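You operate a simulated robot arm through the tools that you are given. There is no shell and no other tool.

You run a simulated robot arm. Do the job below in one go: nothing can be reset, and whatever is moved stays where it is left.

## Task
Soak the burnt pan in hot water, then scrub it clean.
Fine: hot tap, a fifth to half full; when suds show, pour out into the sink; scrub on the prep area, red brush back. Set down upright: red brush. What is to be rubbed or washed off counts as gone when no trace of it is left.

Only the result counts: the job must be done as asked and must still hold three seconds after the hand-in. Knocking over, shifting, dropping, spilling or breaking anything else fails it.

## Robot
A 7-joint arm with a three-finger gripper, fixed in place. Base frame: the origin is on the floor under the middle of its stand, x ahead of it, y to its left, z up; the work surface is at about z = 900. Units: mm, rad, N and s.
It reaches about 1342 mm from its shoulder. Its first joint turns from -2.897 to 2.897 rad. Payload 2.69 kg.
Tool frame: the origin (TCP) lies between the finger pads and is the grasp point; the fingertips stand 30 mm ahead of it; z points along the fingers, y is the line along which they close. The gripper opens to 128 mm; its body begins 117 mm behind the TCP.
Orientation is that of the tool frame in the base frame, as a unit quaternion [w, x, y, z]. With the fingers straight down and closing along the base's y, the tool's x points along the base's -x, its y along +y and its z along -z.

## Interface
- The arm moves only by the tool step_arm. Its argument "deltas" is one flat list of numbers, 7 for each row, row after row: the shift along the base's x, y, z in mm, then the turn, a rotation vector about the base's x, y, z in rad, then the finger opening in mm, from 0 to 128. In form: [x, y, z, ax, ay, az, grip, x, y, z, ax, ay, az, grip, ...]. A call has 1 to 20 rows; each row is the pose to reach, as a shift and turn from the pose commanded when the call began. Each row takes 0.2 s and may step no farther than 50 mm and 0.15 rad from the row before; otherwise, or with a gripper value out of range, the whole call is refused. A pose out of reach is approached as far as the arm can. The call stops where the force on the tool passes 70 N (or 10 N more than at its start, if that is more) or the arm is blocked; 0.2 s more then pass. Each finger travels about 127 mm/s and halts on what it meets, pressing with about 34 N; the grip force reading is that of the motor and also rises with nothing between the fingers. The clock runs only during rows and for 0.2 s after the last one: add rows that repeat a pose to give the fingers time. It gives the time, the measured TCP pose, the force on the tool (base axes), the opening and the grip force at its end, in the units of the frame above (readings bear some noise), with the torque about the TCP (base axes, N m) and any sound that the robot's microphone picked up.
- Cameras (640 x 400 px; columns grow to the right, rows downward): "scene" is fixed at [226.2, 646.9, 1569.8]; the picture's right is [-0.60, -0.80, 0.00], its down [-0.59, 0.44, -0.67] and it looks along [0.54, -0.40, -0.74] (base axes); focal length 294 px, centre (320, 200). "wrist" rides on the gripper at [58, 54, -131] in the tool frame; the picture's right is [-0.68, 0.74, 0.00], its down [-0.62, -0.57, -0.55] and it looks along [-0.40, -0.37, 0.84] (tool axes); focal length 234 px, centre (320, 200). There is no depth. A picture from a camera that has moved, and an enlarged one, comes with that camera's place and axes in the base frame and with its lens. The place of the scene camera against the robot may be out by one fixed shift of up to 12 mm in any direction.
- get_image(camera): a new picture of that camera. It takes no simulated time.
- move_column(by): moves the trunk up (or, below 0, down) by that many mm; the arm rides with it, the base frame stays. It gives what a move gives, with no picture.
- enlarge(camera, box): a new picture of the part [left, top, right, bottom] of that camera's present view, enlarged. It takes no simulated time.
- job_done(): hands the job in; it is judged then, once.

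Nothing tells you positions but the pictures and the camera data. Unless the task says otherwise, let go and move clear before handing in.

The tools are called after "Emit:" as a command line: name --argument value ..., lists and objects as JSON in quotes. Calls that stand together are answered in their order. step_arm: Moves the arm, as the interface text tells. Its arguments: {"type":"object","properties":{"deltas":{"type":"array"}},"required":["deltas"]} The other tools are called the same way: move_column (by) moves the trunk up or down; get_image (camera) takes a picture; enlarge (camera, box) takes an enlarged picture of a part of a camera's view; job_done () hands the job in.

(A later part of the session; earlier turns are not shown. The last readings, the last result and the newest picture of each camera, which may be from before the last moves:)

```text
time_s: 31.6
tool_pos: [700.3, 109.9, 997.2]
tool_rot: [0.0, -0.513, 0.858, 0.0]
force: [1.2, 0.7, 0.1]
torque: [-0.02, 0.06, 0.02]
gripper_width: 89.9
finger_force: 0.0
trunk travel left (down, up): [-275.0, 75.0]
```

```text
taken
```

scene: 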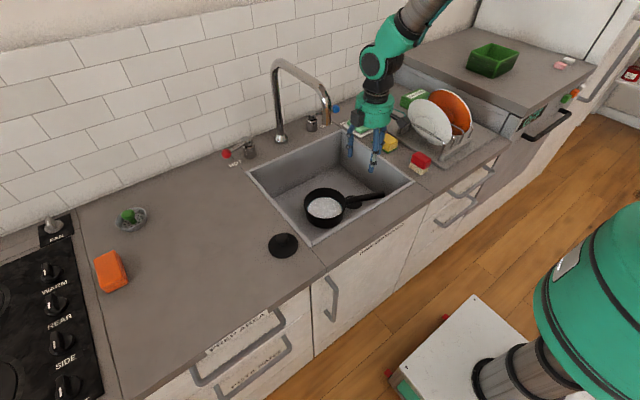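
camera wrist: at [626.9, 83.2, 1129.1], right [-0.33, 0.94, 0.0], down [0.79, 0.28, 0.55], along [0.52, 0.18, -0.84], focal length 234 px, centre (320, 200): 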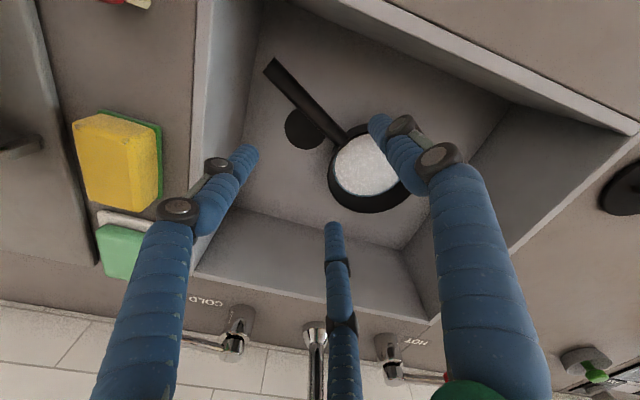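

Emit:
enlarge --camera "wrist" --box '[240, 40, 440, 220]'

```text
2.22 times, centred on (340, 130) of wrist
camera zoom: at [626.9, 83.2, 1129.1], right [-0.33, 0.94, 0.0], down [0.79, 0.28, 0.55], along [0.52, 0.18, -0.84], focal length 520 px, centre (276, 356)
```

zoom: 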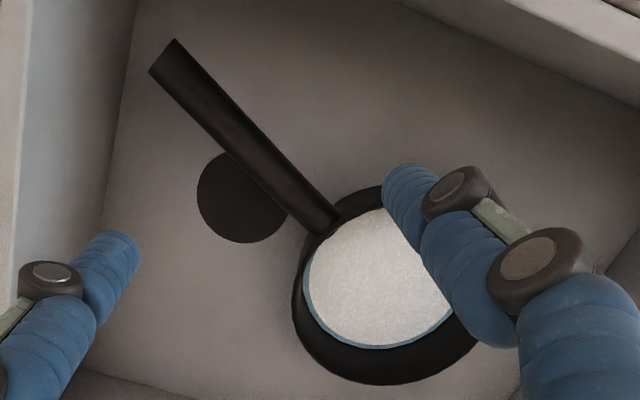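

The handle runs from the pan at (725, 152) to its tip at (660, 31), z about 783–800. I'll descend over it at about (700, 95, 788) with the fingers straddling it.

Emit:
step_arm --deltas '[0, -15, 0, 0, 0, 0, 76, 0, -15, -45, 0, 0, 0, 76, 0, -15, -90, 0, 0, 0, 76, 0, -15, -130, 0, 0, 0, 76, 0, -15, -130, 0, 0, 0, 76]'

Emit:
get_image --camera "wrist"

Emit:
enlarge --camera "scene" --box '[280, 80, 480, 260]'

```text
time_s: 32.8
tool_pos: [700.5, 95.2, 868.4]
tool_rot: [0.0, -0.514, 0.858, 0.0]
force: [-0.2, 0.6, -0.7]
torque: [0.02, 0.03, 0.0]
gripper_width: 75.9
finger_force: 0.1
trunk travel left (down, up): [-275.0, 75.0]
```

```text
taken
camera wrist: at [626.1, 68.8, 1000.3], right [-0.33, 0.94, 0.0], down [0.79, 0.28, 0.55], along [0.52, 0.18, -0.84], focal length 234 px, centre (320, 200)
```

wrist: 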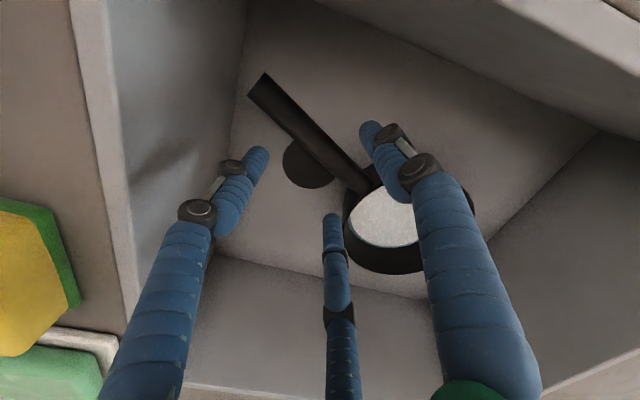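

```text
2.22 times, centred on (380, 170) of scene
camera zoom: at [226.2, 646.9, 1569.8], right [-0.6, -0.8, 0.0], down [-0.59, 0.44, -0.67], along [0.54, -0.4, -0.74], focal length 653 px, centre (187, 267)
```

zoom: 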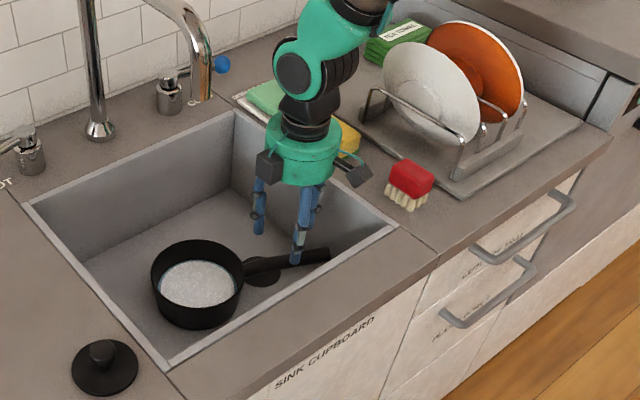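

Emit:
step_arm --deltas '[1, -1, -40, 0, 0, 0, 76, 2, -1, -80, 0, 0, 0, 76, 2, -1, -80, 0, 0, 0, 76]'

Emit:
get_image --camera "wrist"

Emit:
enlarge --camera "scene" --box '[280, 100, 440, 260]'

```text
time_s: 33.6
tool_pos: [700.9, 97.1, 789.7]
tool_rot: [0.0, -0.514, 0.858, 0.0]
force: [0.6, -0.4, 0.3]
torque: [-0.03, 0.06, -0.01]
gripper_width: 76.2
finger_force: 0.0
trunk travel left (down, up): [-275.0, 75.0]
```

```text
taken
camera wrist: at [627.6, 70.5, 921.0], right [-0.33, 0.94, 0.0], down [0.79, 0.28, 0.55], along [0.52, 0.18, -0.84], focal length 234 px, centre (320, 200)
```

wrist: 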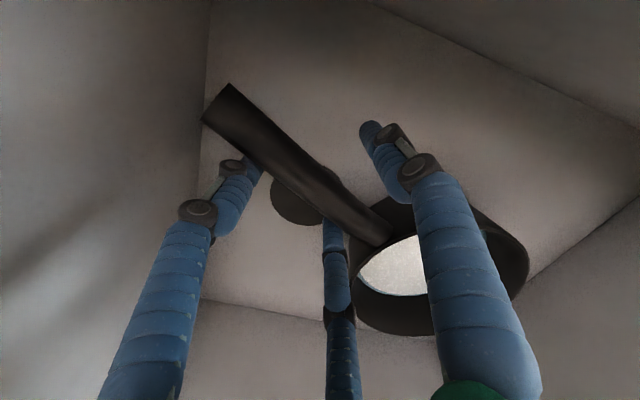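

```text
2.50 times, centred on (360, 180) of scene
camera zoom: at [226.2, 646.9, 1569.8], right [-0.6, -0.8, 0.0], down [-0.59, 0.44, -0.67], along [0.54, -0.4, -0.74], focal length 735 px, centre (220, 250)
```

zoom: 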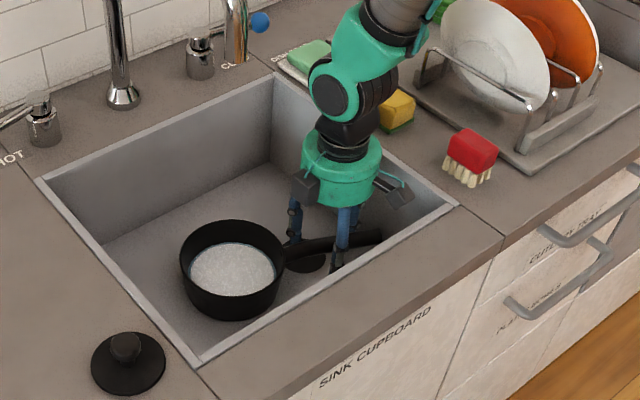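

The handle is between the fingers. I'll close on it.

Emit:
step_arm --deltas '[0, 0, 0, 0, 0, 0, 40, 0, 0, 0, 0, 0, 0, 10, 0, 0, 0, 0, 0, 0, 0, 0, 0, 0, 0, 0, 0, 0]'

Emit:
get_image --camera "wrist"

Emit:
enlarge --camera "scene" --box '[280, 100, 440, 260]'

```text
time_s: 34.6
tool_pos: [701.0, 96.6, 791.1]
tool_rot: [0.0, -0.514, 0.858, 0.0]
force: [0.5, 0.5, 0.7]
torque: [0.08, -0.05, -0.2]
gripper_width: 34.7
finger_force: 34.2
trunk travel left (down, up): [-275.0, 75.0]
```

```text
taken
camera wrist: at [627.2, 70.4, 921.5], right [-0.33, 0.94, 0.0], down [0.79, 0.28, 0.55], along [0.52, 0.18, -0.84], focal length 234 px, centre (320, 200)
```

wrist: 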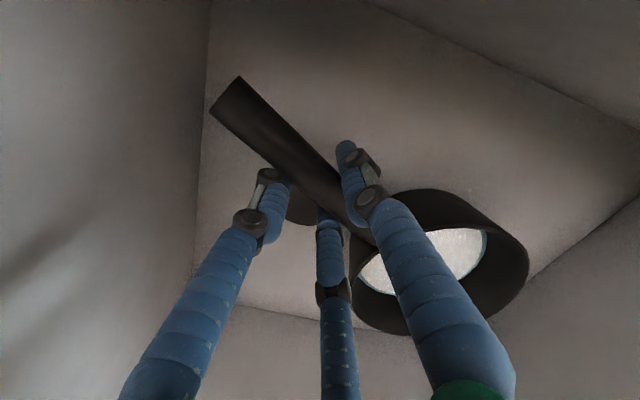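

```text
2.50 times, centred on (360, 180) of scene
camera zoom: at [226.2, 646.9, 1569.8], right [-0.6, -0.8, 0.0], down [-0.59, 0.44, -0.67], along [0.54, -0.4, -0.74], focal length 735 px, centre (220, 250)
```

zoom: 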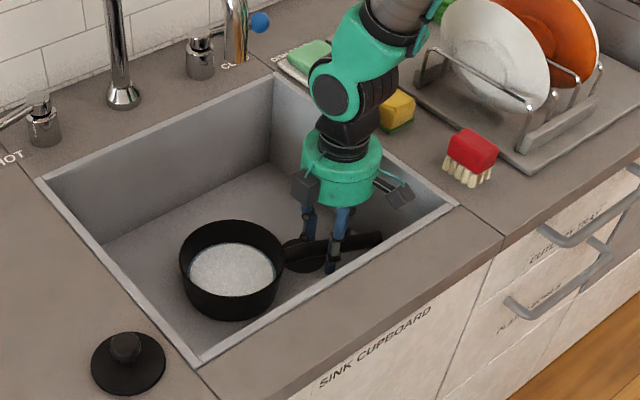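

The handle is gripped. I'll do a gentle test lift of 15 mm and check for droop.

Emit:
step_arm --deltas '[0, 0, 5, 0, 0, 0, 0, 0, 0, 10, 0, 0, 0, 0, 0, 0, 15, 0, 0, 0, 0, 0, 0, 15, 0, 0, 0, 0, 0, 0, 15, 0, 0, 0, 0]'

Emit:
get_image --camera "wrist"

Emit:
enlarge --camera "scene" --box '[280, 100, 440, 260]'

```text
time_s: 35.8
tool_pos: [702.3, 95.5, 803.4]
tool_rot: [0.0, -0.514, 0.858, 0.0]
force: [-0.6, -0.1, -6.8]
torque: [-0.68, 0.33, 0.0]
gripper_width: 34.7
finger_force: 34.3
trunk travel left (down, up): [-275.0, 75.0]
```

```text
taken
camera wrist: at [628.3, 68.3, 934.2], right [-0.33, 0.94, 0.0], down [0.79, 0.28, 0.55], along [0.52, 0.18, -0.84], focal length 234 px, centre (320, 200)
```

wrist: 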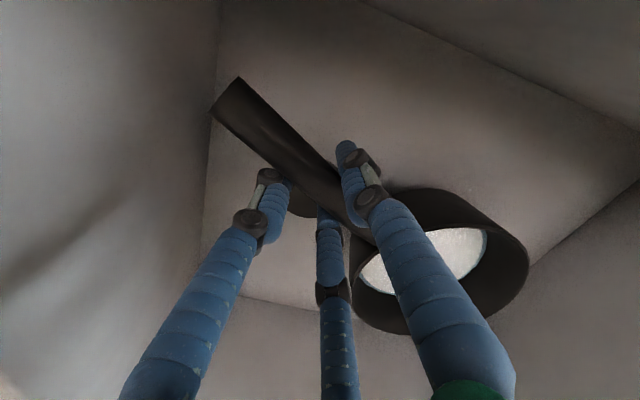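

```text
2.50 times, centred on (360, 180) of scene
camera zoom: at [226.2, 646.9, 1569.8], right [-0.6, -0.8, 0.0], down [-0.59, 0.44, -0.67], along [0.54, -0.4, -0.74], focal length 735 px, centre (220, 250)
```

zoom: 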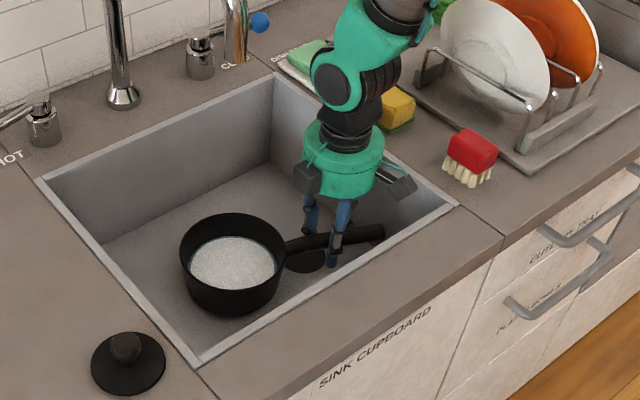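

The pan lifts rigidly (about 0.7 kg, no droop). I'll raise it out of the sink bottom, stay below the spout, and shift slightly toward the front, ready to pour.

Emit:
step_arm --deltas '[0, 0, 12, 0, 0, 0, 0, 0, 0, 30, 0, 0, 0, 0, 0, 0, 55, 0, 0, 0, 0, 0, 0, 80, 0, 0, 0, 0, -6, -2, 105, 0, 0, 0, 0, -14, -5, 130, 0, 0, 0, 0, -22, -8, 155, 0, 0, 0, 0, -30, -10, 180, 0, 0, 0, 0, -35, -11, 200, 0, 0, 0, 0, -37, -11, 216, 0, 0, 0, 0, -37, -11, 216, 0, 0, 0, 0]'

Emit:
get_image --camera "wrist"

Emit:
get_image --camera "scene"

```text
time_s: 38.2
tool_pos: [663.4, 82.6, 1021.1]
tool_rot: [0.0, -0.514, 0.858, 0.0]
force: [0.1, -0.5, -6.8]
torque: [-0.63, 0.34, -0.02]
gripper_width: 34.7
finger_force: 33.7
trunk travel left (down, up): [-275.0, 75.0]
```

```text
taken
camera wrist: at [590.0, 55.9, 1151.9], right [-0.33, 0.94, 0.0], down [0.79, 0.28, 0.55], along [0.52, 0.18, -0.84], focal length 234 px, centre (320, 200)
```

wrist: 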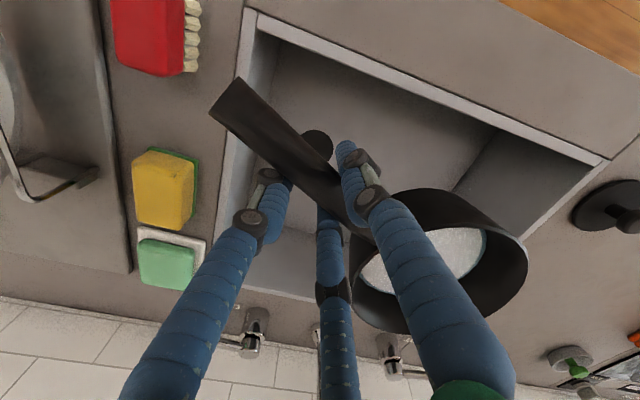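

```text
taken
```

scene: 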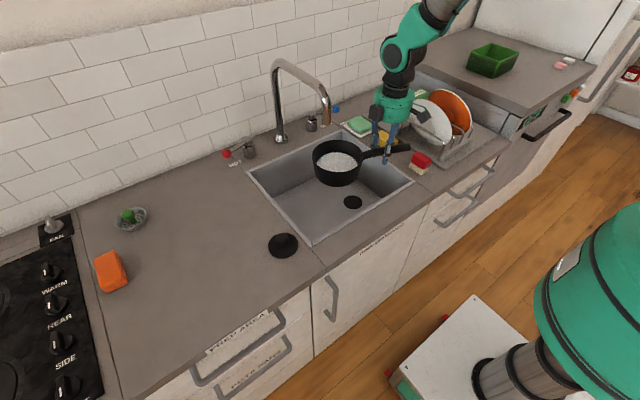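

Pan is held steady below the spout. Now I start tilting it about the handle axis, in stages, over the middle of the sink.

Emit:
step_arm --deltas '[0, 0, 0, -0.066, -0.1235, 0, 0, 0, 0, 0, -0.132, -0.247, 0, 0, 0, 0, 0, -0.198, -0.3705, 0, 0, 0, 0, 0, -0.264, -0.494, 0, 0]'

Emit:
get_image --camera "scene"

```text
time_s: 39.2
tool_pos: [665.0, 83.9, 1021.5]
tool_rot: [0.144, -0.494, 0.824, -0.238]
force: [0.4, 0.2, -4.8]
torque: [-0.54, 0.41, -0.01]
gripper_width: 34.3
finger_force: 33.3
trunk travel left (down, up): [-275.0, 75.0]
```

```text
taken
```

scene: 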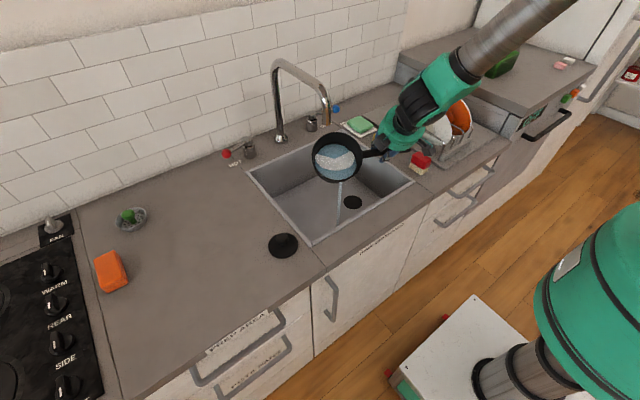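

Water is streaming into the sink. Continuing the tilt.

Emit:
step_arm --deltas '[0, 0, 0, -0.066, -0.1235, 0, 0, 0, 0, 0, -0.132, -0.247, 0, 0, 0, 0, 0, -0.198, -0.3705, 0, 0, 0, 0, 0, -0.264, -0.494, 0, 0]'

Emit:
get_image --camera "scene"

```text
time_s: 40.2
tool_pos: [666.1, 83.7, 1020.5]
tool_rot: [0.275, -0.436, 0.726, -0.456]
force: [0.9, 0.0, -4.9]
torque: [-0.38, 0.39, -0.01]
gripper_width: 34.5
finger_force: 33.9
trunk travel left (down, up): [-275.0, 75.0]
```

```text
taken
```

scene: 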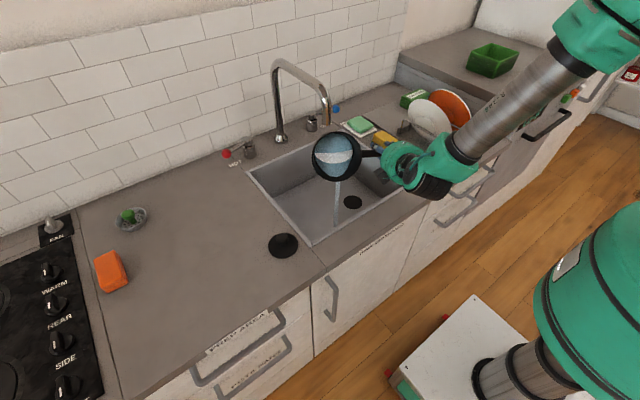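

Emit:
step_arm --deltas '[0, 0, 0, -0.066, -0.1235, 0, 0, 0, 0, 0, -0.132, -0.247, 0, 0, 0, 0, 0, -0.188, -0.3525, 0, 0, 0, 0, 0, -0.188, -0.3525, 0, 0, 0, 0, 0, -0.188, -0.3525, 0, 0]'

Emit:
get_image --camera "scene"

Emit:
enlarge --camera "scene" --box '[250, 100, 450, 260]'

```text
time_s: 41.4
tool_pos: [665.8, 83.4, 1020.2]
tool_rot: [0.355, -0.372, 0.622, -0.591]
force: [0.6, -0.9, -5.1]
torque: [-0.36, 0.3, 0.02]
gripper_width: 34.5
finger_force: 33.9
trunk travel left (down, up): [-275.0, 75.0]
```

```text
taken
```

scene: 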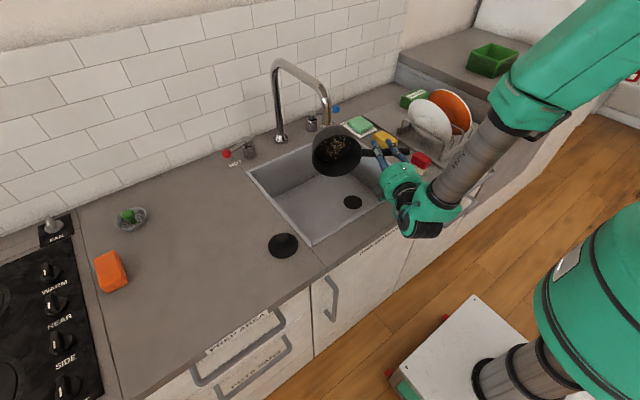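

```text
2.50 times, centred on (350, 180) of scene
camera zoom: at [226.2, 646.9, 1569.8], right [-0.6, -0.8, 0.0], down [-0.59, 0.44, -0.67], along [0.54, -0.4, -0.74], focal length 735 px, centre (245, 250)
```

zoom: 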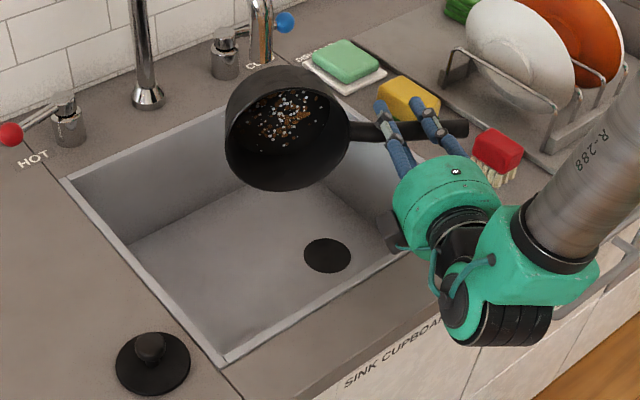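

The pan looks empty with only softened residue. I'll tilt a bit further and hold to drain fully.

Emit:
step_arm --deltas '[0, 0, 4, -0.047, -0.088, 0, 0, 0, 0, 8, -0.094, -0.176, 0, 0, 0, 0, 8, -0.094, -0.176, 0, 0, 0, 0, 8, -0.094, -0.176, 0, 0, 0, 0, 8, -0.094, -0.176, 0, 0]'

Emit:
enlarge --camera "scene" --box '[250, 100, 450, 260]'

Emit:
get_image --camera "wrist"

```text
time_s: 42.6
tool_pos: [665.4, 82.7, 1027.8]
tool_rot: [-0.39, 0.335, -0.561, 0.649]
force: [0.4, -0.1, -4.0]
torque: [-0.34, 0.31, -0.01]
gripper_width: 34.6
finger_force: 34.2
trunk travel left (down, up): [-275.0, 75.0]
```

```text
2.50 times, centred on (350, 180) of scene
camera zoom: at [226.2, 646.9, 1569.8], right [-0.6, -0.8, 0.0], down [-0.59, 0.44, -0.67], along [0.54, -0.4, -0.74], focal length 735 px, centre (245, 250)
```

zoom: 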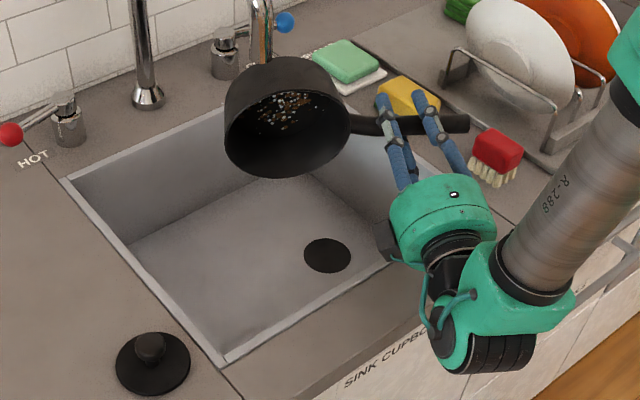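

```text
taken
camera wrist: at [531.4, 88.1, 955.8], right [0.42, 0.55, -0.73], down [-0.26, 0.84, 0.48], along [0.87, -0.01, 0.49], focal length 234 px, centre (320, 200)
```

wrist: 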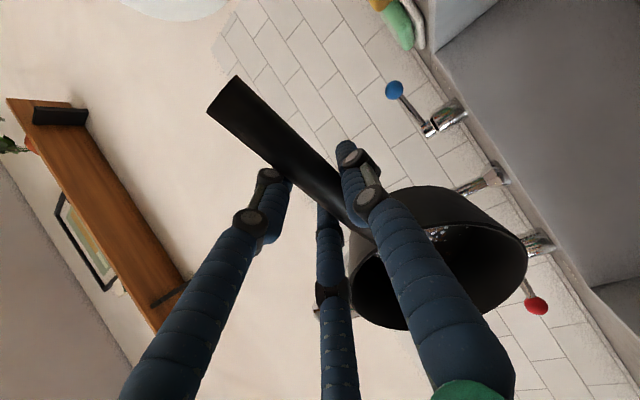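

The pan has drained (weight down to about 0.45 kg). I'll tilt it back upright in place.

Emit:
step_arm --deltas '[0, 0, 0, 0.0676, 0.1264, 0, 0, 0, 0, 0, 0.1353, 0.2528, 0, 0, 0, 0, 0, 0.203, 0.3792, 0, 0, 0, 0, 0, 0.2707, 0.5057, 0, 0, 0, 0, 0, 0.338, 0.632, 0, 0, 0, 0, 0, 0.406, 0.7585, 0, 0, 0, 0, 0, 0.4737, 0.885, 0, 0, 0, 0, 0, 0.541, 1.011, 0, 0, 0, 0, 0, 0.609, 1.1377, 0, 0, 0, 0, 0, 0.6767, 1.264, 0, 0, 0, 0, 0, 0.7443, 1.3905, 0, 0, 0, 0, 0, 0.812, 1.517, 0, 0, 0, 0, 0, 0.812, 1.517, 0, 0]'

Emit:
get_image --camera "scene"

Emit:
get_image --camera "wrist"

```text
time_s: 45.4
tool_pos: [665.2, 82.7, 1029.7]
tool_rot: [0.0, -0.512, 0.859, 0.001]
force: [-0.2, -0.4, -3.1]
torque: [-0.38, 0.14, -0.01]
gripper_width: 34.7
finger_force: 34.0
trunk travel left (down, up): [-275.0, 75.0]
```

```text
taken
```

scene: 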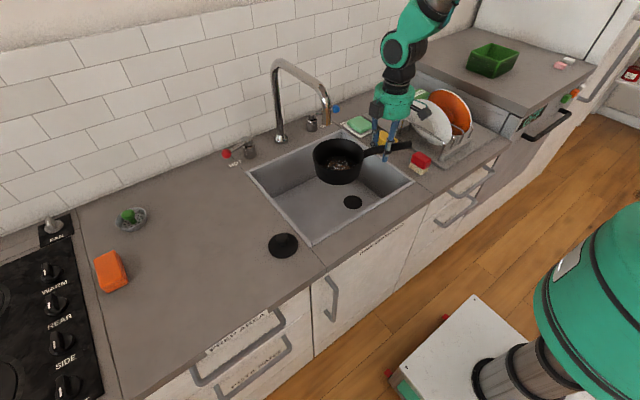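

```text
taken
camera wrist: at [591.3, 55.6, 1160.5], right [-0.33, 0.94, 0.0], down [0.79, 0.27, 0.55], along [0.52, 0.18, -0.84], focal length 234 px, centre (320, 200)
```

wrist: 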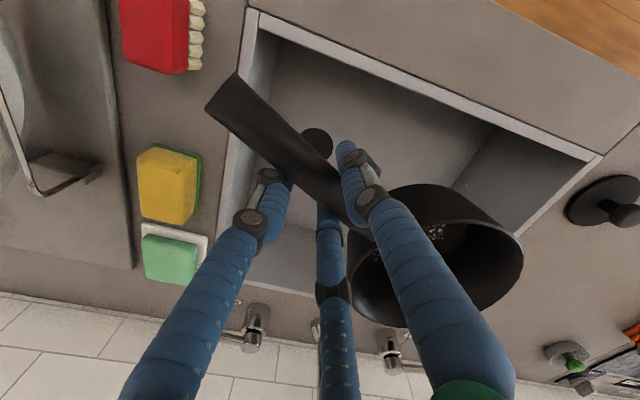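

Pan is upright and empty. I'll carry it round the front of the spout over to the prep area.

Emit:
step_arm --deltas '[-20, 25, 0, 0, 0, 0, 0, -40, 60, 0, 0, 0, 0, 0, -45, 105, 0, 0, 0, 0, 0, -45, 150, 0, 0, 0, 0, 0, -45, 195, 0, 0, 0, 0, 0, -45, 240, 0, 0, 0, 0, 0, -25, 280, 0, 0, 0, 0, 0, 10, 310, 0, 0, 0, 0, 0, 45, 340, 0, 0, 0, 0, 0, 75, 370, 0, 0, 0, 0, 0, 100, 396, 0, 0, 0, 0, 0, 100, 396, 0, 0, 0, 0, 0]'

Emit:
get_image --camera "scene"

Emit:
get_image --camera "wrist"

```text
time_s: 48.0
tool_pos: [767.2, 477.8, 1025.3]
tool_rot: [-0.001, -0.512, 0.859, 0.0]
force: [1.5, 0.5, -4.0]
torque: [-0.47, 0.21, 0.04]
gripper_width: 34.6
finger_force: 33.3
trunk travel left (down, up): [-275.0, 75.0]
```

```text
taken
```

scene: 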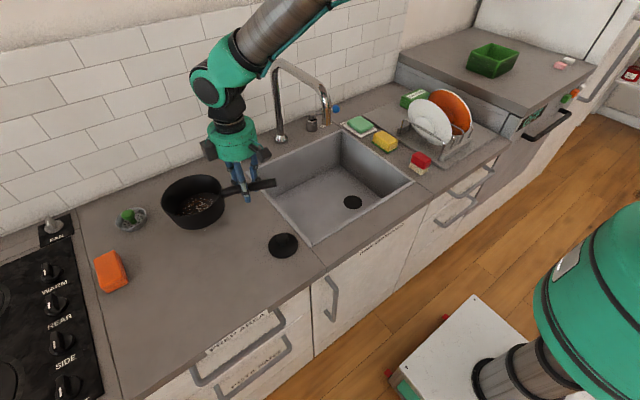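

```text
taken
camera wrist: at [692.8, 451.7, 1156.7], right [-0.33, 0.94, 0.0], down [0.79, 0.27, 0.55], along [0.52, 0.18, -0.84], focal length 234 px, centre (320, 200)
```

wrist: 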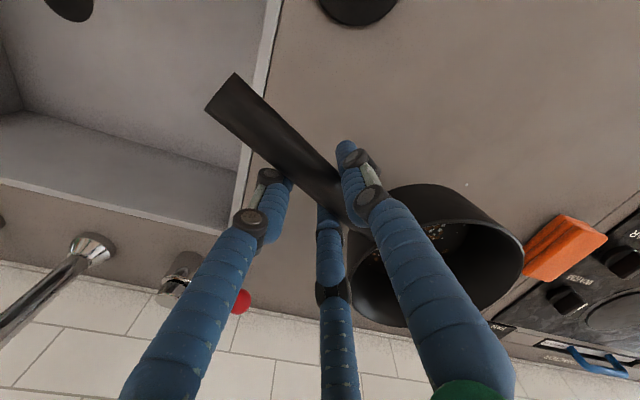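

The pan is over free prep-area counter. I'll lower it toward the surface and feel for contact.

Emit:
step_arm --deltas '[-12, 0, -10, 0, 0, 0, 0, -25, 0, -20, 0, 0, 0, 0, -25, 0, -35, 0, 0, 0, 0, -25, 0, -40, 0, 0, 0, 0, -25, 0, -40, 0, 0, 0, 0]'

Emit:
enlarge --camera "scene" --box '[100, 120, 320, 280]'

```text
time_s: 49.2
tool_pos: [739.9, 478.4, 986.6]
tool_rot: [0.0, -0.513, 0.859, 0.001]
force: [-0.1, -0.7, -4.3]
torque: [-0.36, 0.16, -0.02]
gripper_width: 34.7
finger_force: 34.3
trunk travel left (down, up): [-275.0, 75.0]
```

```text
2.50 times, centred on (210, 200) of scene
camera zoom: at [226.2, 646.9, 1569.8], right [-0.6, -0.8, 0.0], down [-0.59, 0.44, -0.67], along [0.54, -0.4, -0.74], focal length 735 px, centre (595, 200)
```

zoom: 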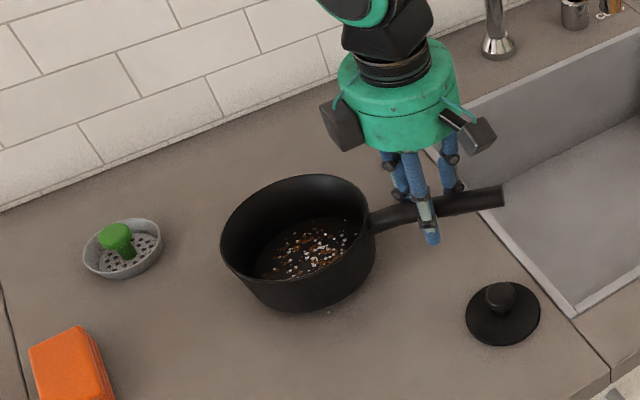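

Emit:
step_arm --deltas '[0, 0, -3, 0, 0, 0, 0, 0, 0, -6, 0, 0, 0, 0, 0, 0, -8, 0, 0, 0, 0]'

Emit:
step_arm --deltas '[0, 0, -2, 0, 0, 0, 0, 0, 0, -4, 0, 0, 0, 0]'

```text
time_s: 50.0
tool_pos: [740.8, 480.2, 979.8]
tool_rot: [0.0, -0.513, 0.859, 0.001]
force: [-0.6, -0.3, -4.0]
torque: [-0.42, 0.21, -0.05]
gripper_width: 34.8
finger_force: 33.7
trunk travel left (down, up): [-275.0, 75.0]
```

```text
time_s: 50.6
tool_pos: [740.8, 479.4, 976.8]
tool_rot: [0.0, -0.512, 0.859, 0.0]
force: [0.3, 0.7, -4.1]
torque: [-0.39, 0.17, 0.04]
gripper_width: 34.7
finger_force: 34.5
trunk travel left (down, up): [-275.0, 75.0]
```

Emit:
step_arm --deltas '[0, 0, -2, 0, 0, 0, 0, 0, 0, -3, 0, 0, 0, 0]'

Emit:
step_arm --deltas '[0, 0, -2, 0, 0, 0, 0, 0, 0, -3, 0, 0, 0, 0]'

Emit:
enlarge --camera "scene" --box '[160, 160, 280, 260]'

```text
time_s: 51.2
tool_pos: [739.4, 479.0, 974.3]
tool_rot: [-0.001, -0.512, 0.859, 0.001]
force: [-0.6, 0.2, -3.1]
torque: [-0.39, 0.17, 0.01]
gripper_width: 34.5
finger_force: 33.6
trunk travel left (down, up): [-275.0, 75.0]
```

```text
time_s: 51.8
tool_pos: [740.1, 479.2, 970.9]
tool_rot: [0.0, -0.512, 0.859, 0.001]
force: [0.6, -0.3, -4.0]
torque: [-0.4, 0.17, 0.02]
gripper_width: 34.9
finger_force: 34.2
trunk travel left (down, up): [-275.0, 75.0]
```

```text
4.00 times, centred on (220, 210) of scene
camera zoom: at [226.2, 646.9, 1569.8], right [-0.6, -0.8, 0.0], down [-0.59, 0.44, -0.67], along [0.54, -0.4, -0.74], focal length 1176 px, centre (720, 160)
```

zoom: 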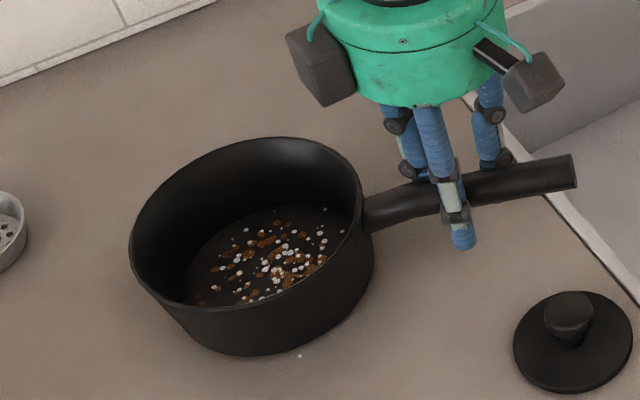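

Emit:
step_arm --deltas '[0, 0, -2, 0, 0, 0, 0, 0, 0, -4, 0, 0, 0, 0]'

Emit:
step_arm --deltas '[0, 0, -2, 0, 0, 0, 0, 0, 0, -3, 0, 0, 0, 0]'

Emit:
enlarge --camera "scene" --box '[160, 160, 280, 260]'

```text
time_s: 52.4
tool_pos: [740.6, 481.0, 968.9]
tool_rot: [0.0, -0.513, 0.859, 0.0]
force: [-0.1, -1.0, 3.1]
torque: [0.93, -0.49, 0.04]
gripper_width: 34.4
finger_force: 34.3
trunk travel left (down, up): [-275.0, 75.0]
```

```text
time_s: 53.0
tool_pos: [739.7, 479.3, 963.3]
tool_rot: [0.0, -0.513, 0.859, 0.0]
force: [-2.2, -3.0, 3.9]
torque: [0.99, -0.41, 0.09]
gripper_width: 34.8
finger_force: 34.0
trunk travel left (down, up): [-275.0, 75.0]
```

```text
4.00 times, centred on (220, 210) of scene
camera zoom: at [226.2, 646.9, 1569.8], right [-0.6, -0.8, 0.0], down [-0.59, 0.44, -0.67], along [0.54, -0.4, -0.74], focal length 1176 px, centre (720, 160)
```

zoom: 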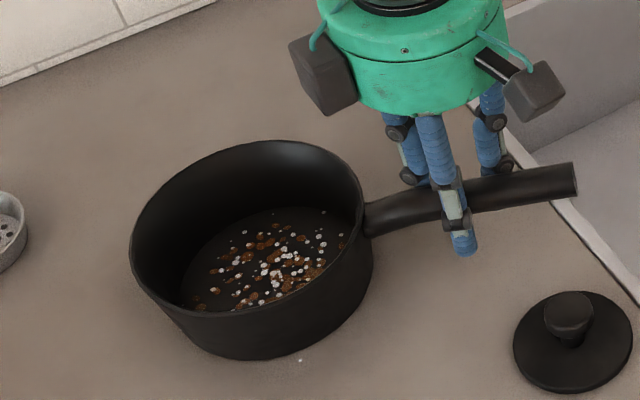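

Contact: the pan now rests on the counter. I'll release the handle and rise.

Emit:
step_arm --deltas '[0, 0, 1, 0, 0, 0, 30, 0, 0, 1, 0, 0, 0, 50, 0, 0, 1, 0, 0, 0, 76, 0, 0, 1, 0, 0, 0, 76]'

Emit:
enlarge --camera "scene" --box '[160, 160, 280, 260]'

Emit:
get_image --camera "wrist"

```text
time_s: 54.0
tool_pos: [740.1, 479.0, 964.2]
tool_rot: [0.0, -0.513, 0.859, 0.001]
force: [0.3, -0.5, 1.6]
torque: [0.0, 0.02, -0.01]
gripper_width: 75.9
finger_force: 0.0
trunk travel left (down, up): [-275.0, 75.0]
```

```text
4.00 times, centred on (220, 210) of scene
camera zoom: at [226.2, 646.9, 1569.8], right [-0.6, -0.8, 0.0], down [-0.59, 0.44, -0.67], along [0.54, -0.4, -0.74], focal length 1176 px, centre (720, 160)
```

zoom: 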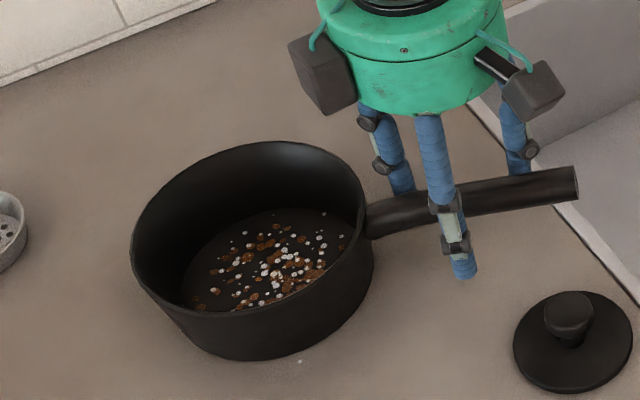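

```text
taken
camera wrist: at [666.4, 452.7, 1095.2], right [-0.33, 0.94, 0.0], down [0.79, 0.27, 0.55], along [0.52, 0.18, -0.84], focal length 234 px, centre (320, 200)
```

wrist: 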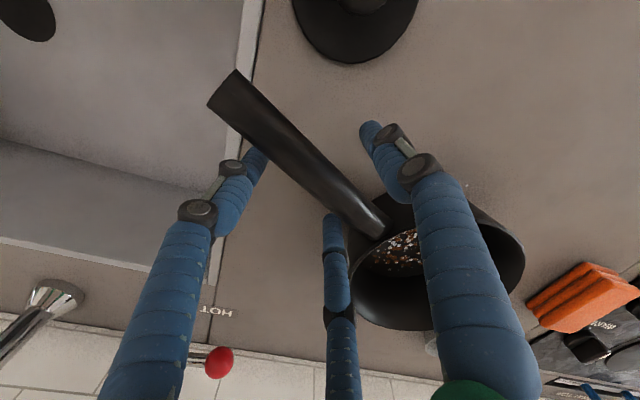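

Emit:
step_arm --deltas '[0, 0, 20, 0, 0, 0, 76, 0, 0, 60, 0, 0, 0, 76, 0, 0, 105, 0, 0, 0, 80, 0, 0, 150, 0, 0, 0, 100, 0, 0, 190, 0, 0, 0, 110]'

Emit:
get_image --camera "wrist"

Emit:
enlarge --camera "scene" --box '[100, 120, 340, 280]'

```text
time_s: 55.2
tool_pos: [740.7, 480.2, 1154.3]
tool_rot: [0.0, -0.513, 0.859, 0.0]
force: [-0.6, -0.3, -0.6]
torque: [0.05, -0.01, 0.0]
gripper_width: 110.3
finger_force: 0.0
trunk travel left (down, up): [-275.0, 75.0]
```

```text
taken
camera wrist: at [667.1, 453.9, 1284.8], right [-0.33, 0.94, 0.0], down [0.79, 0.27, 0.55], along [0.52, 0.18, -0.84], focal length 234 px, centre (320, 200)
```

wrist: 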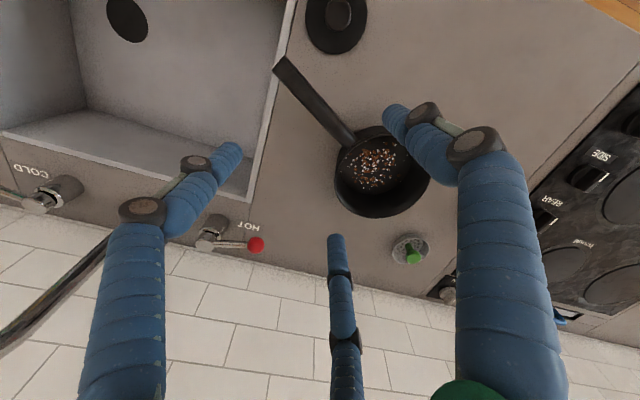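

```text
2.50 times, centred on (220, 200) of scene
camera zoom: at [226.2, 646.9, 1569.8], right [-0.6, -0.8, 0.0], down [-0.59, 0.44, -0.67], along [0.54, -0.4, -0.74], focal length 735 px, centre (570, 200)
```

zoom: 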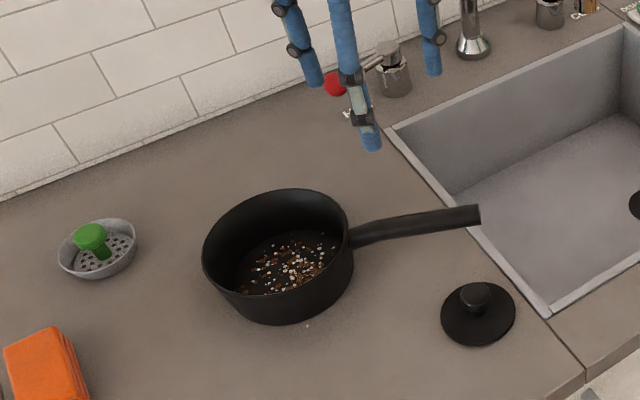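

Emit:
enlarge --camera "wrist" --box '[300, 90, 460, 230]'

Emit:
enlarge --camera "scene" --box '[180, 190, 240, 250]'

```text
2.86 times, centred on (380, 160) of wrist
camera zoom: at [667.1, 453.9, 1284.8], right [-0.33, 0.94, 0.0], down [0.79, 0.27, 0.55], along [0.52, 0.18, -0.84], focal length 669 px, centre (149, 314)
```

zoom: 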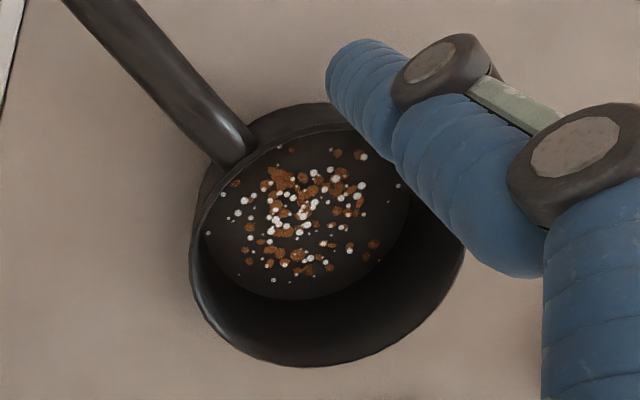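

```text
6.67 times, centred on (210, 220) of scene
camera zoom: at [226.2, 646.9, 1569.8], right [-0.6, -0.8, 0.0], down [-0.59, 0.44, -0.67], along [0.54, -0.4, -0.74], focal length 1960 px, centre (1053, 67)
```

zoom: 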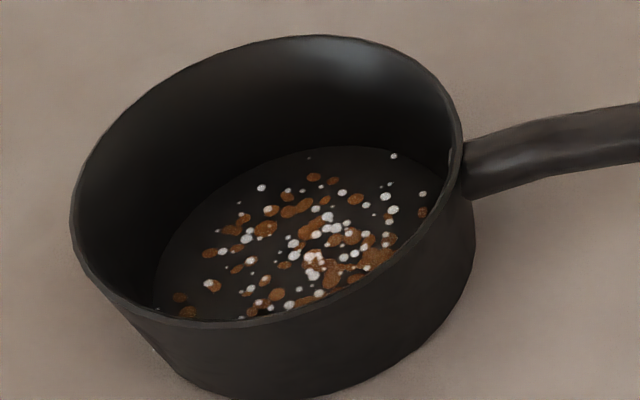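

Residue (brown flecks and white suds) covers the pan floor. Next I go look at the red brush on the right counter to measure its pose.

Emit:
step_arm --deltas '[-21.7, -40.5, 0, 0, 0, -0.098, 110, -43.5, -81, 0, 0, 0, -0.196, 110, -65.2, -121.6, 0, 0, 0, -0.294, 110, -87, -162, 0, 0, 0, -0.392, 110, -108.6, -202.7, 0, 0, 0, -0.49, 110, -130.4, -243, 0, 0, 0, -0.589, 110, -152, -283.8, 0, 0, 0, -0.687, 110, -173.8, -324, 0, 0, 0, -0.785, 110, -195.5, -365, 0, 0, 0, -0.883, 110, -217.3, -405.5, 0, 0, 0, -0.981, 110, -239, -446, 0, 0, 0, -1.079, 110, -239, -446, 0, 0, 0, -1.079, 110]'

Emit:
get_image --camera "wrist"

Emit:
get_image --camera "scene"

```text
time_s: 57.8
tool_pos: [502.2, 29.9, 1152.8]
tool_rot: [0.001, 0.002, 1.0, 0.001]
force: [-0.1, -0.2, -0.1]
torque: [0.03, -0.07, 0.02]
gripper_width: 109.9
finger_force: 0.1
trunk travel left (down, up): [-275.0, 75.0]
```

```text
taken
camera wrist: at [444.2, 82.3, 1284.0], right [0.68, 0.73, 0.0], down [0.61, -0.57, 0.55], along [0.4, -0.37, -0.84], focal length 234 px, centre (320, 200)
```

wrist: 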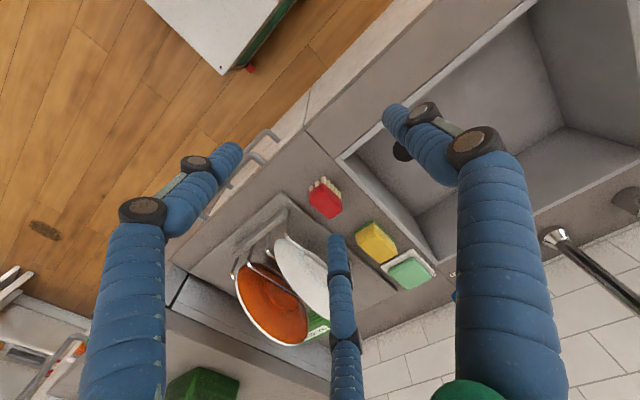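

```text
taken
```

scene: 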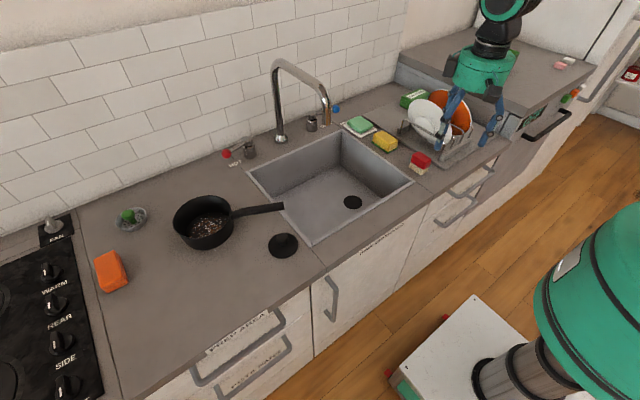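

Emit:
enlarge --camera "wrist" --box '[270, 150, 390, 240]'

Emit:
enlarge --camera "scene" --box '[370, 120, 470, 200]'

```text
4.44 times, centred on (330, 195) of wrist
camera zoom: at [444.2, 82.3, 1284.0], right [0.68, 0.73, 0.0], down [0.61, -0.57, 0.55], along [0.4, -0.37, -0.84], focal length 1041 px, centre (276, 222)
```

zoom: 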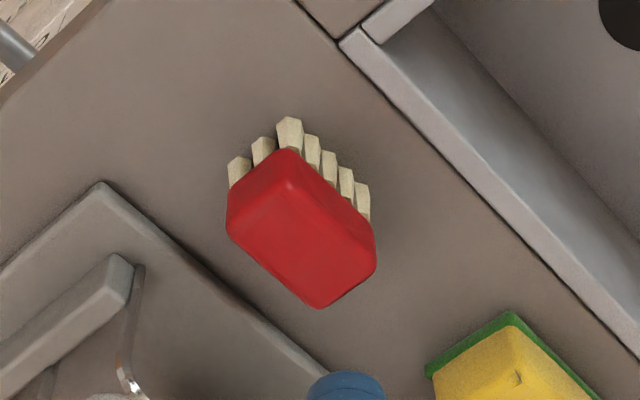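

```text
5.00 times, centred on (420, 160) of scene
camera zoom: at [226.2, 646.9, 1569.8], right [-0.6, -0.8, 0.0], down [-0.59, 0.44, -0.67], along [0.54, -0.4, -0.74], focal length 1470 px, centre (-180, 400)
```

zoom: 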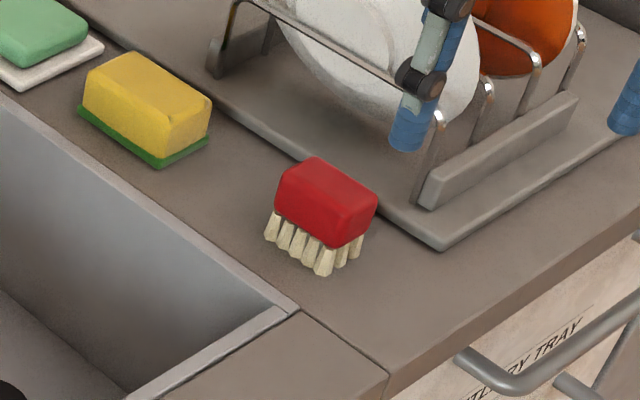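

The brush block is about 51×30 mm, aligned with the axes, centred near (618, -65), top at z about 953, bristles down. I'll hover over it to verify alignment and the clearance to the plate rack.

Emit:
step_arm --deltas '[30, -25, -20, 0, 0, 0, 100, 60, -50, -40, 0, 0, 0, 90, 90, -75, -55, 0, 0, 0, 90, 116, -97, -65, 0, 0, 0, 90, 116, -97, -94, 0, 0, 0, 90, 116, -97, -94, 0, 0, 0, 90]'

Emit:
get_image --camera "wrist"

Emit:
enlarge --camera "scene" --box '[340, 40, 520, 200]'

```text
time_s: 59.2
tool_pos: [620.3, -60.9, 1065.5]
tool_rot: [0.0, 0.0, 1.0, 0.001]
force: [1.1, 0.2, -0.4]
torque: [-0.04, 0.02, 0.02]
gripper_width: 89.8
finger_force: 0.1
trunk travel left (down, up): [-275.0, 75.0]
```

```text
taken
camera wrist: at [563.1, -9.1, 1195.8], right [0.68, 0.74, 0.0], down [0.61, -0.57, 0.55], along [0.4, -0.37, -0.84], focal length 234 px, centre (320, 200)
```

wrist: 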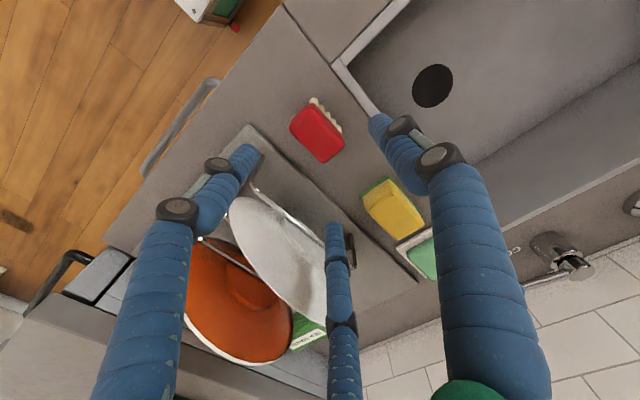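

```text
2.50 times, centred on (430, 120) of scene
camera zoom: at [226.2, 646.9, 1569.8], right [-0.6, -0.8, 0.0], down [-0.59, 0.44, -0.67], along [0.54, -0.4, -0.74], focal length 735 px, centre (45, 400)
```

zoom: 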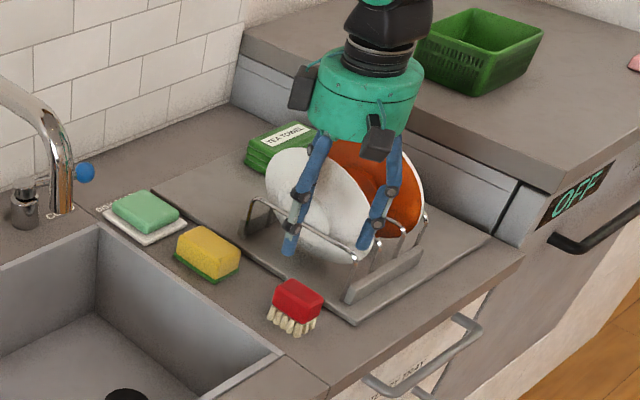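

Emit:
enlarge --camera "wrist" --box '[260, 70, 400, 190]'

```text
3.33 times, centred on (330, 130) of wrist
camera zoom: at [563.1, -9.1, 1195.8], right [0.68, 0.74, 0.0], down [0.61, -0.57, 0.55], along [0.4, -0.37, -0.84], focal length 781 px, centre (287, 433)
```

zoom: 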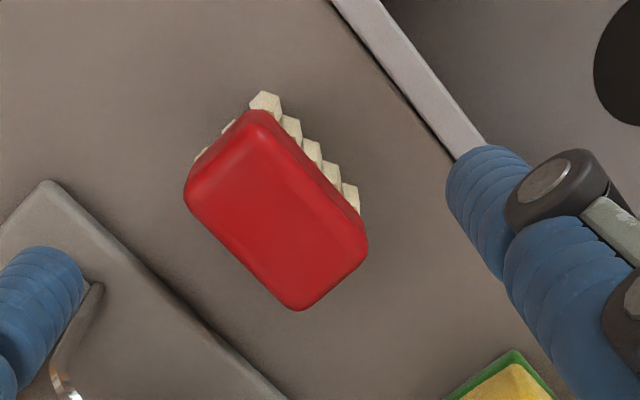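

Brush centre is confirmed at (620, -65). I'll descend around the block and close.

Emit:
step_arm --deltas '[0, -3.5, -40, 0, 0, 0, 90, 0, -3.5, -80, 0, 0, 0, 90, 0, -3.5, -105, 0, 0, 0, 90, 0, -3.5, -117, 0, 0, 0, 90, 0, -3.5, -117, 0, 0, 0, 90]'

Emit:
get_image --camera "wrist"

Emit:
enlarge --camera "scene" --box '[370, 90, 490, 190]'

```text
time_s: 60.4
tool_pos: [619.2, -66.3, 943.6]
tool_rot: [0.0, 0.001, 1.0, 0.001]
force: [-0.3, -1.3, -0.1]
torque: [0.0, 0.0, -0.01]
gripper_width: 90.0
finger_force: 0.1
trunk travel left (down, up): [-275.0, 75.0]
```

```text
taken
camera wrist: at [561.6, -14.0, 1074.9], right [0.68, 0.74, 0.0], down [0.61, -0.57, 0.55], along [0.4, -0.37, -0.84], focal length 234 px, centre (320, 200)
```

wrist: 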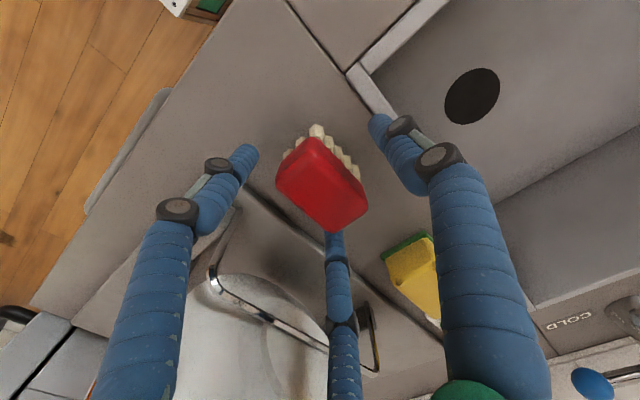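

```text
4.00 times, centred on (430, 140) of scene
camera zoom: at [226.2, 646.9, 1569.8], right [-0.6, -0.8, 0.0], down [-0.59, 0.44, -0.67], along [0.54, -0.4, -0.74], focal length 1176 px, centre (-120, 440)
```

zoom: 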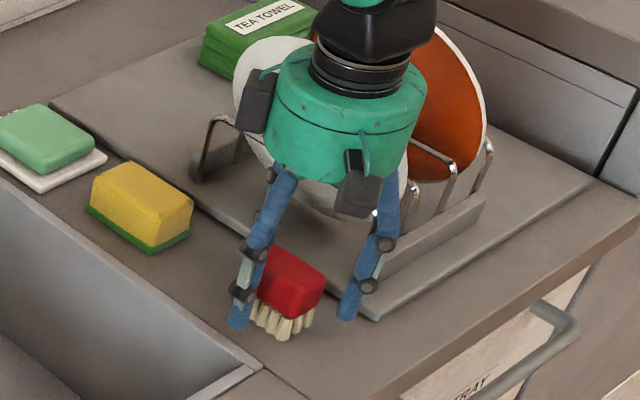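

Emit:
step_arm --deltas '[0, 1.5, 5, 0, 0, 0, 90, 0, 1.5, 5, 0, 0, 0, 70, 0, 1.5, 5, 0, 0, 0, 50, 0, 1.5, 5, 0, 0, 0, 20, 0, 1.5, 5, 0, 0, 0, 0, 0, 1.5, 5, 0, 0, 0, 0]'

Emit:
get_image --camera "wrist"

Emit:
enlarge --camera "scene" --box '[370, 90, 490, 190]'

```text
time_s: 61.8
tool_pos: [617.4, -65.1, 949.3]
tool_rot: [0.001, 0.001, 1.0, 0.001]
force: [0.5, -3.4, 9.0]
torque: [-0.18, 0.04, 0.02]
gripper_width: 64.4
finger_force: 33.4
trunk travel left (down, up): [-275.0, 75.0]
```

```text
taken
camera wrist: at [561.4, -12.7, 1080.0], right [0.68, 0.74, 0.0], down [0.61, -0.57, 0.55], along [0.4, -0.37, -0.84], focal length 234 px, centre (320, 200)
```

wrist: 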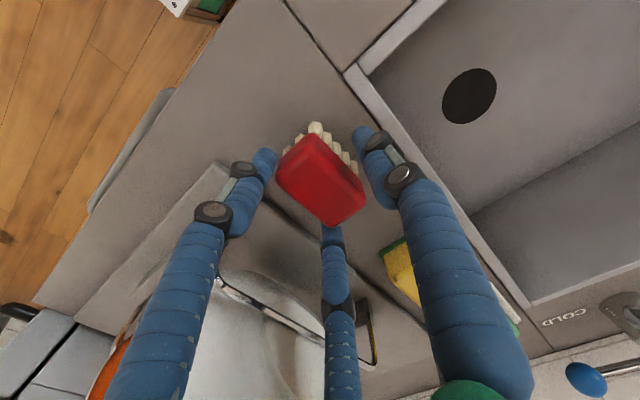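

```text
4.00 times, centred on (430, 140) of scene
camera zoom: at [226.2, 646.9, 1569.8], right [-0.6, -0.8, 0.0], down [-0.59, 0.44, -0.67], along [0.54, -0.4, -0.74], focal length 1176 px, centre (-120, 440)
```

zoom: 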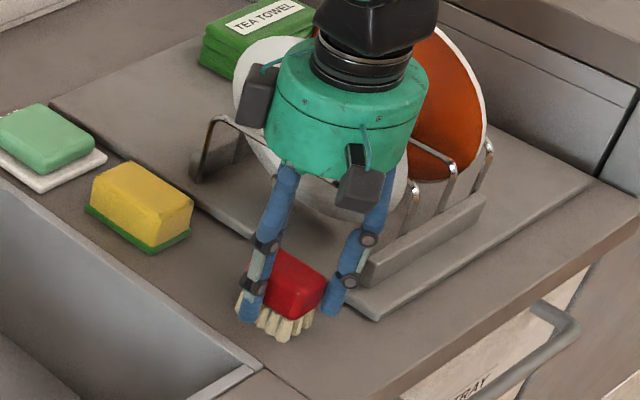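

Emit:
enlarge --camera "wrist" --box '[240, 100, 420, 260]'

Emit:
enlarge --camera "scene" --box '[410, 130, 470, 180]'

```text
2.50 times, centred on (330, 180) of wrist
camera zoom: at [561.4, -12.7, 1080.0], right [0.68, 0.74, 0.0], down [0.61, -0.57, 0.55], along [0.4, -0.37, -0.84], focal length 585 px, centre (295, 250)
```

zoom: 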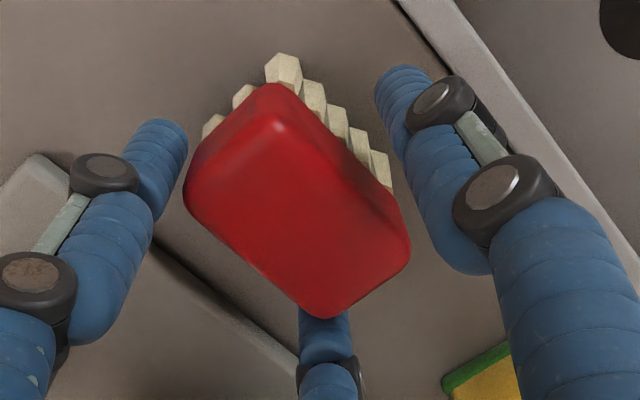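

```text
8.00 times, centred on (440, 155) of scene
camera zoom: at [226.2, 646.9, 1569.8], right [-0.6, -0.8, 0.0], down [-0.59, 0.44, -0.67], along [0.54, -0.4, -0.74], focal length 2352 px, centre (-640, 560)
```

zoom: 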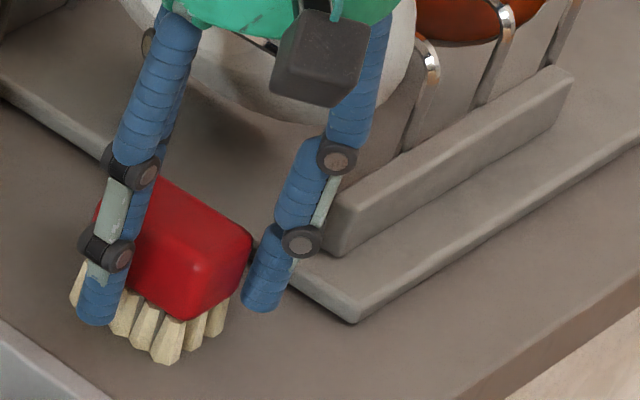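

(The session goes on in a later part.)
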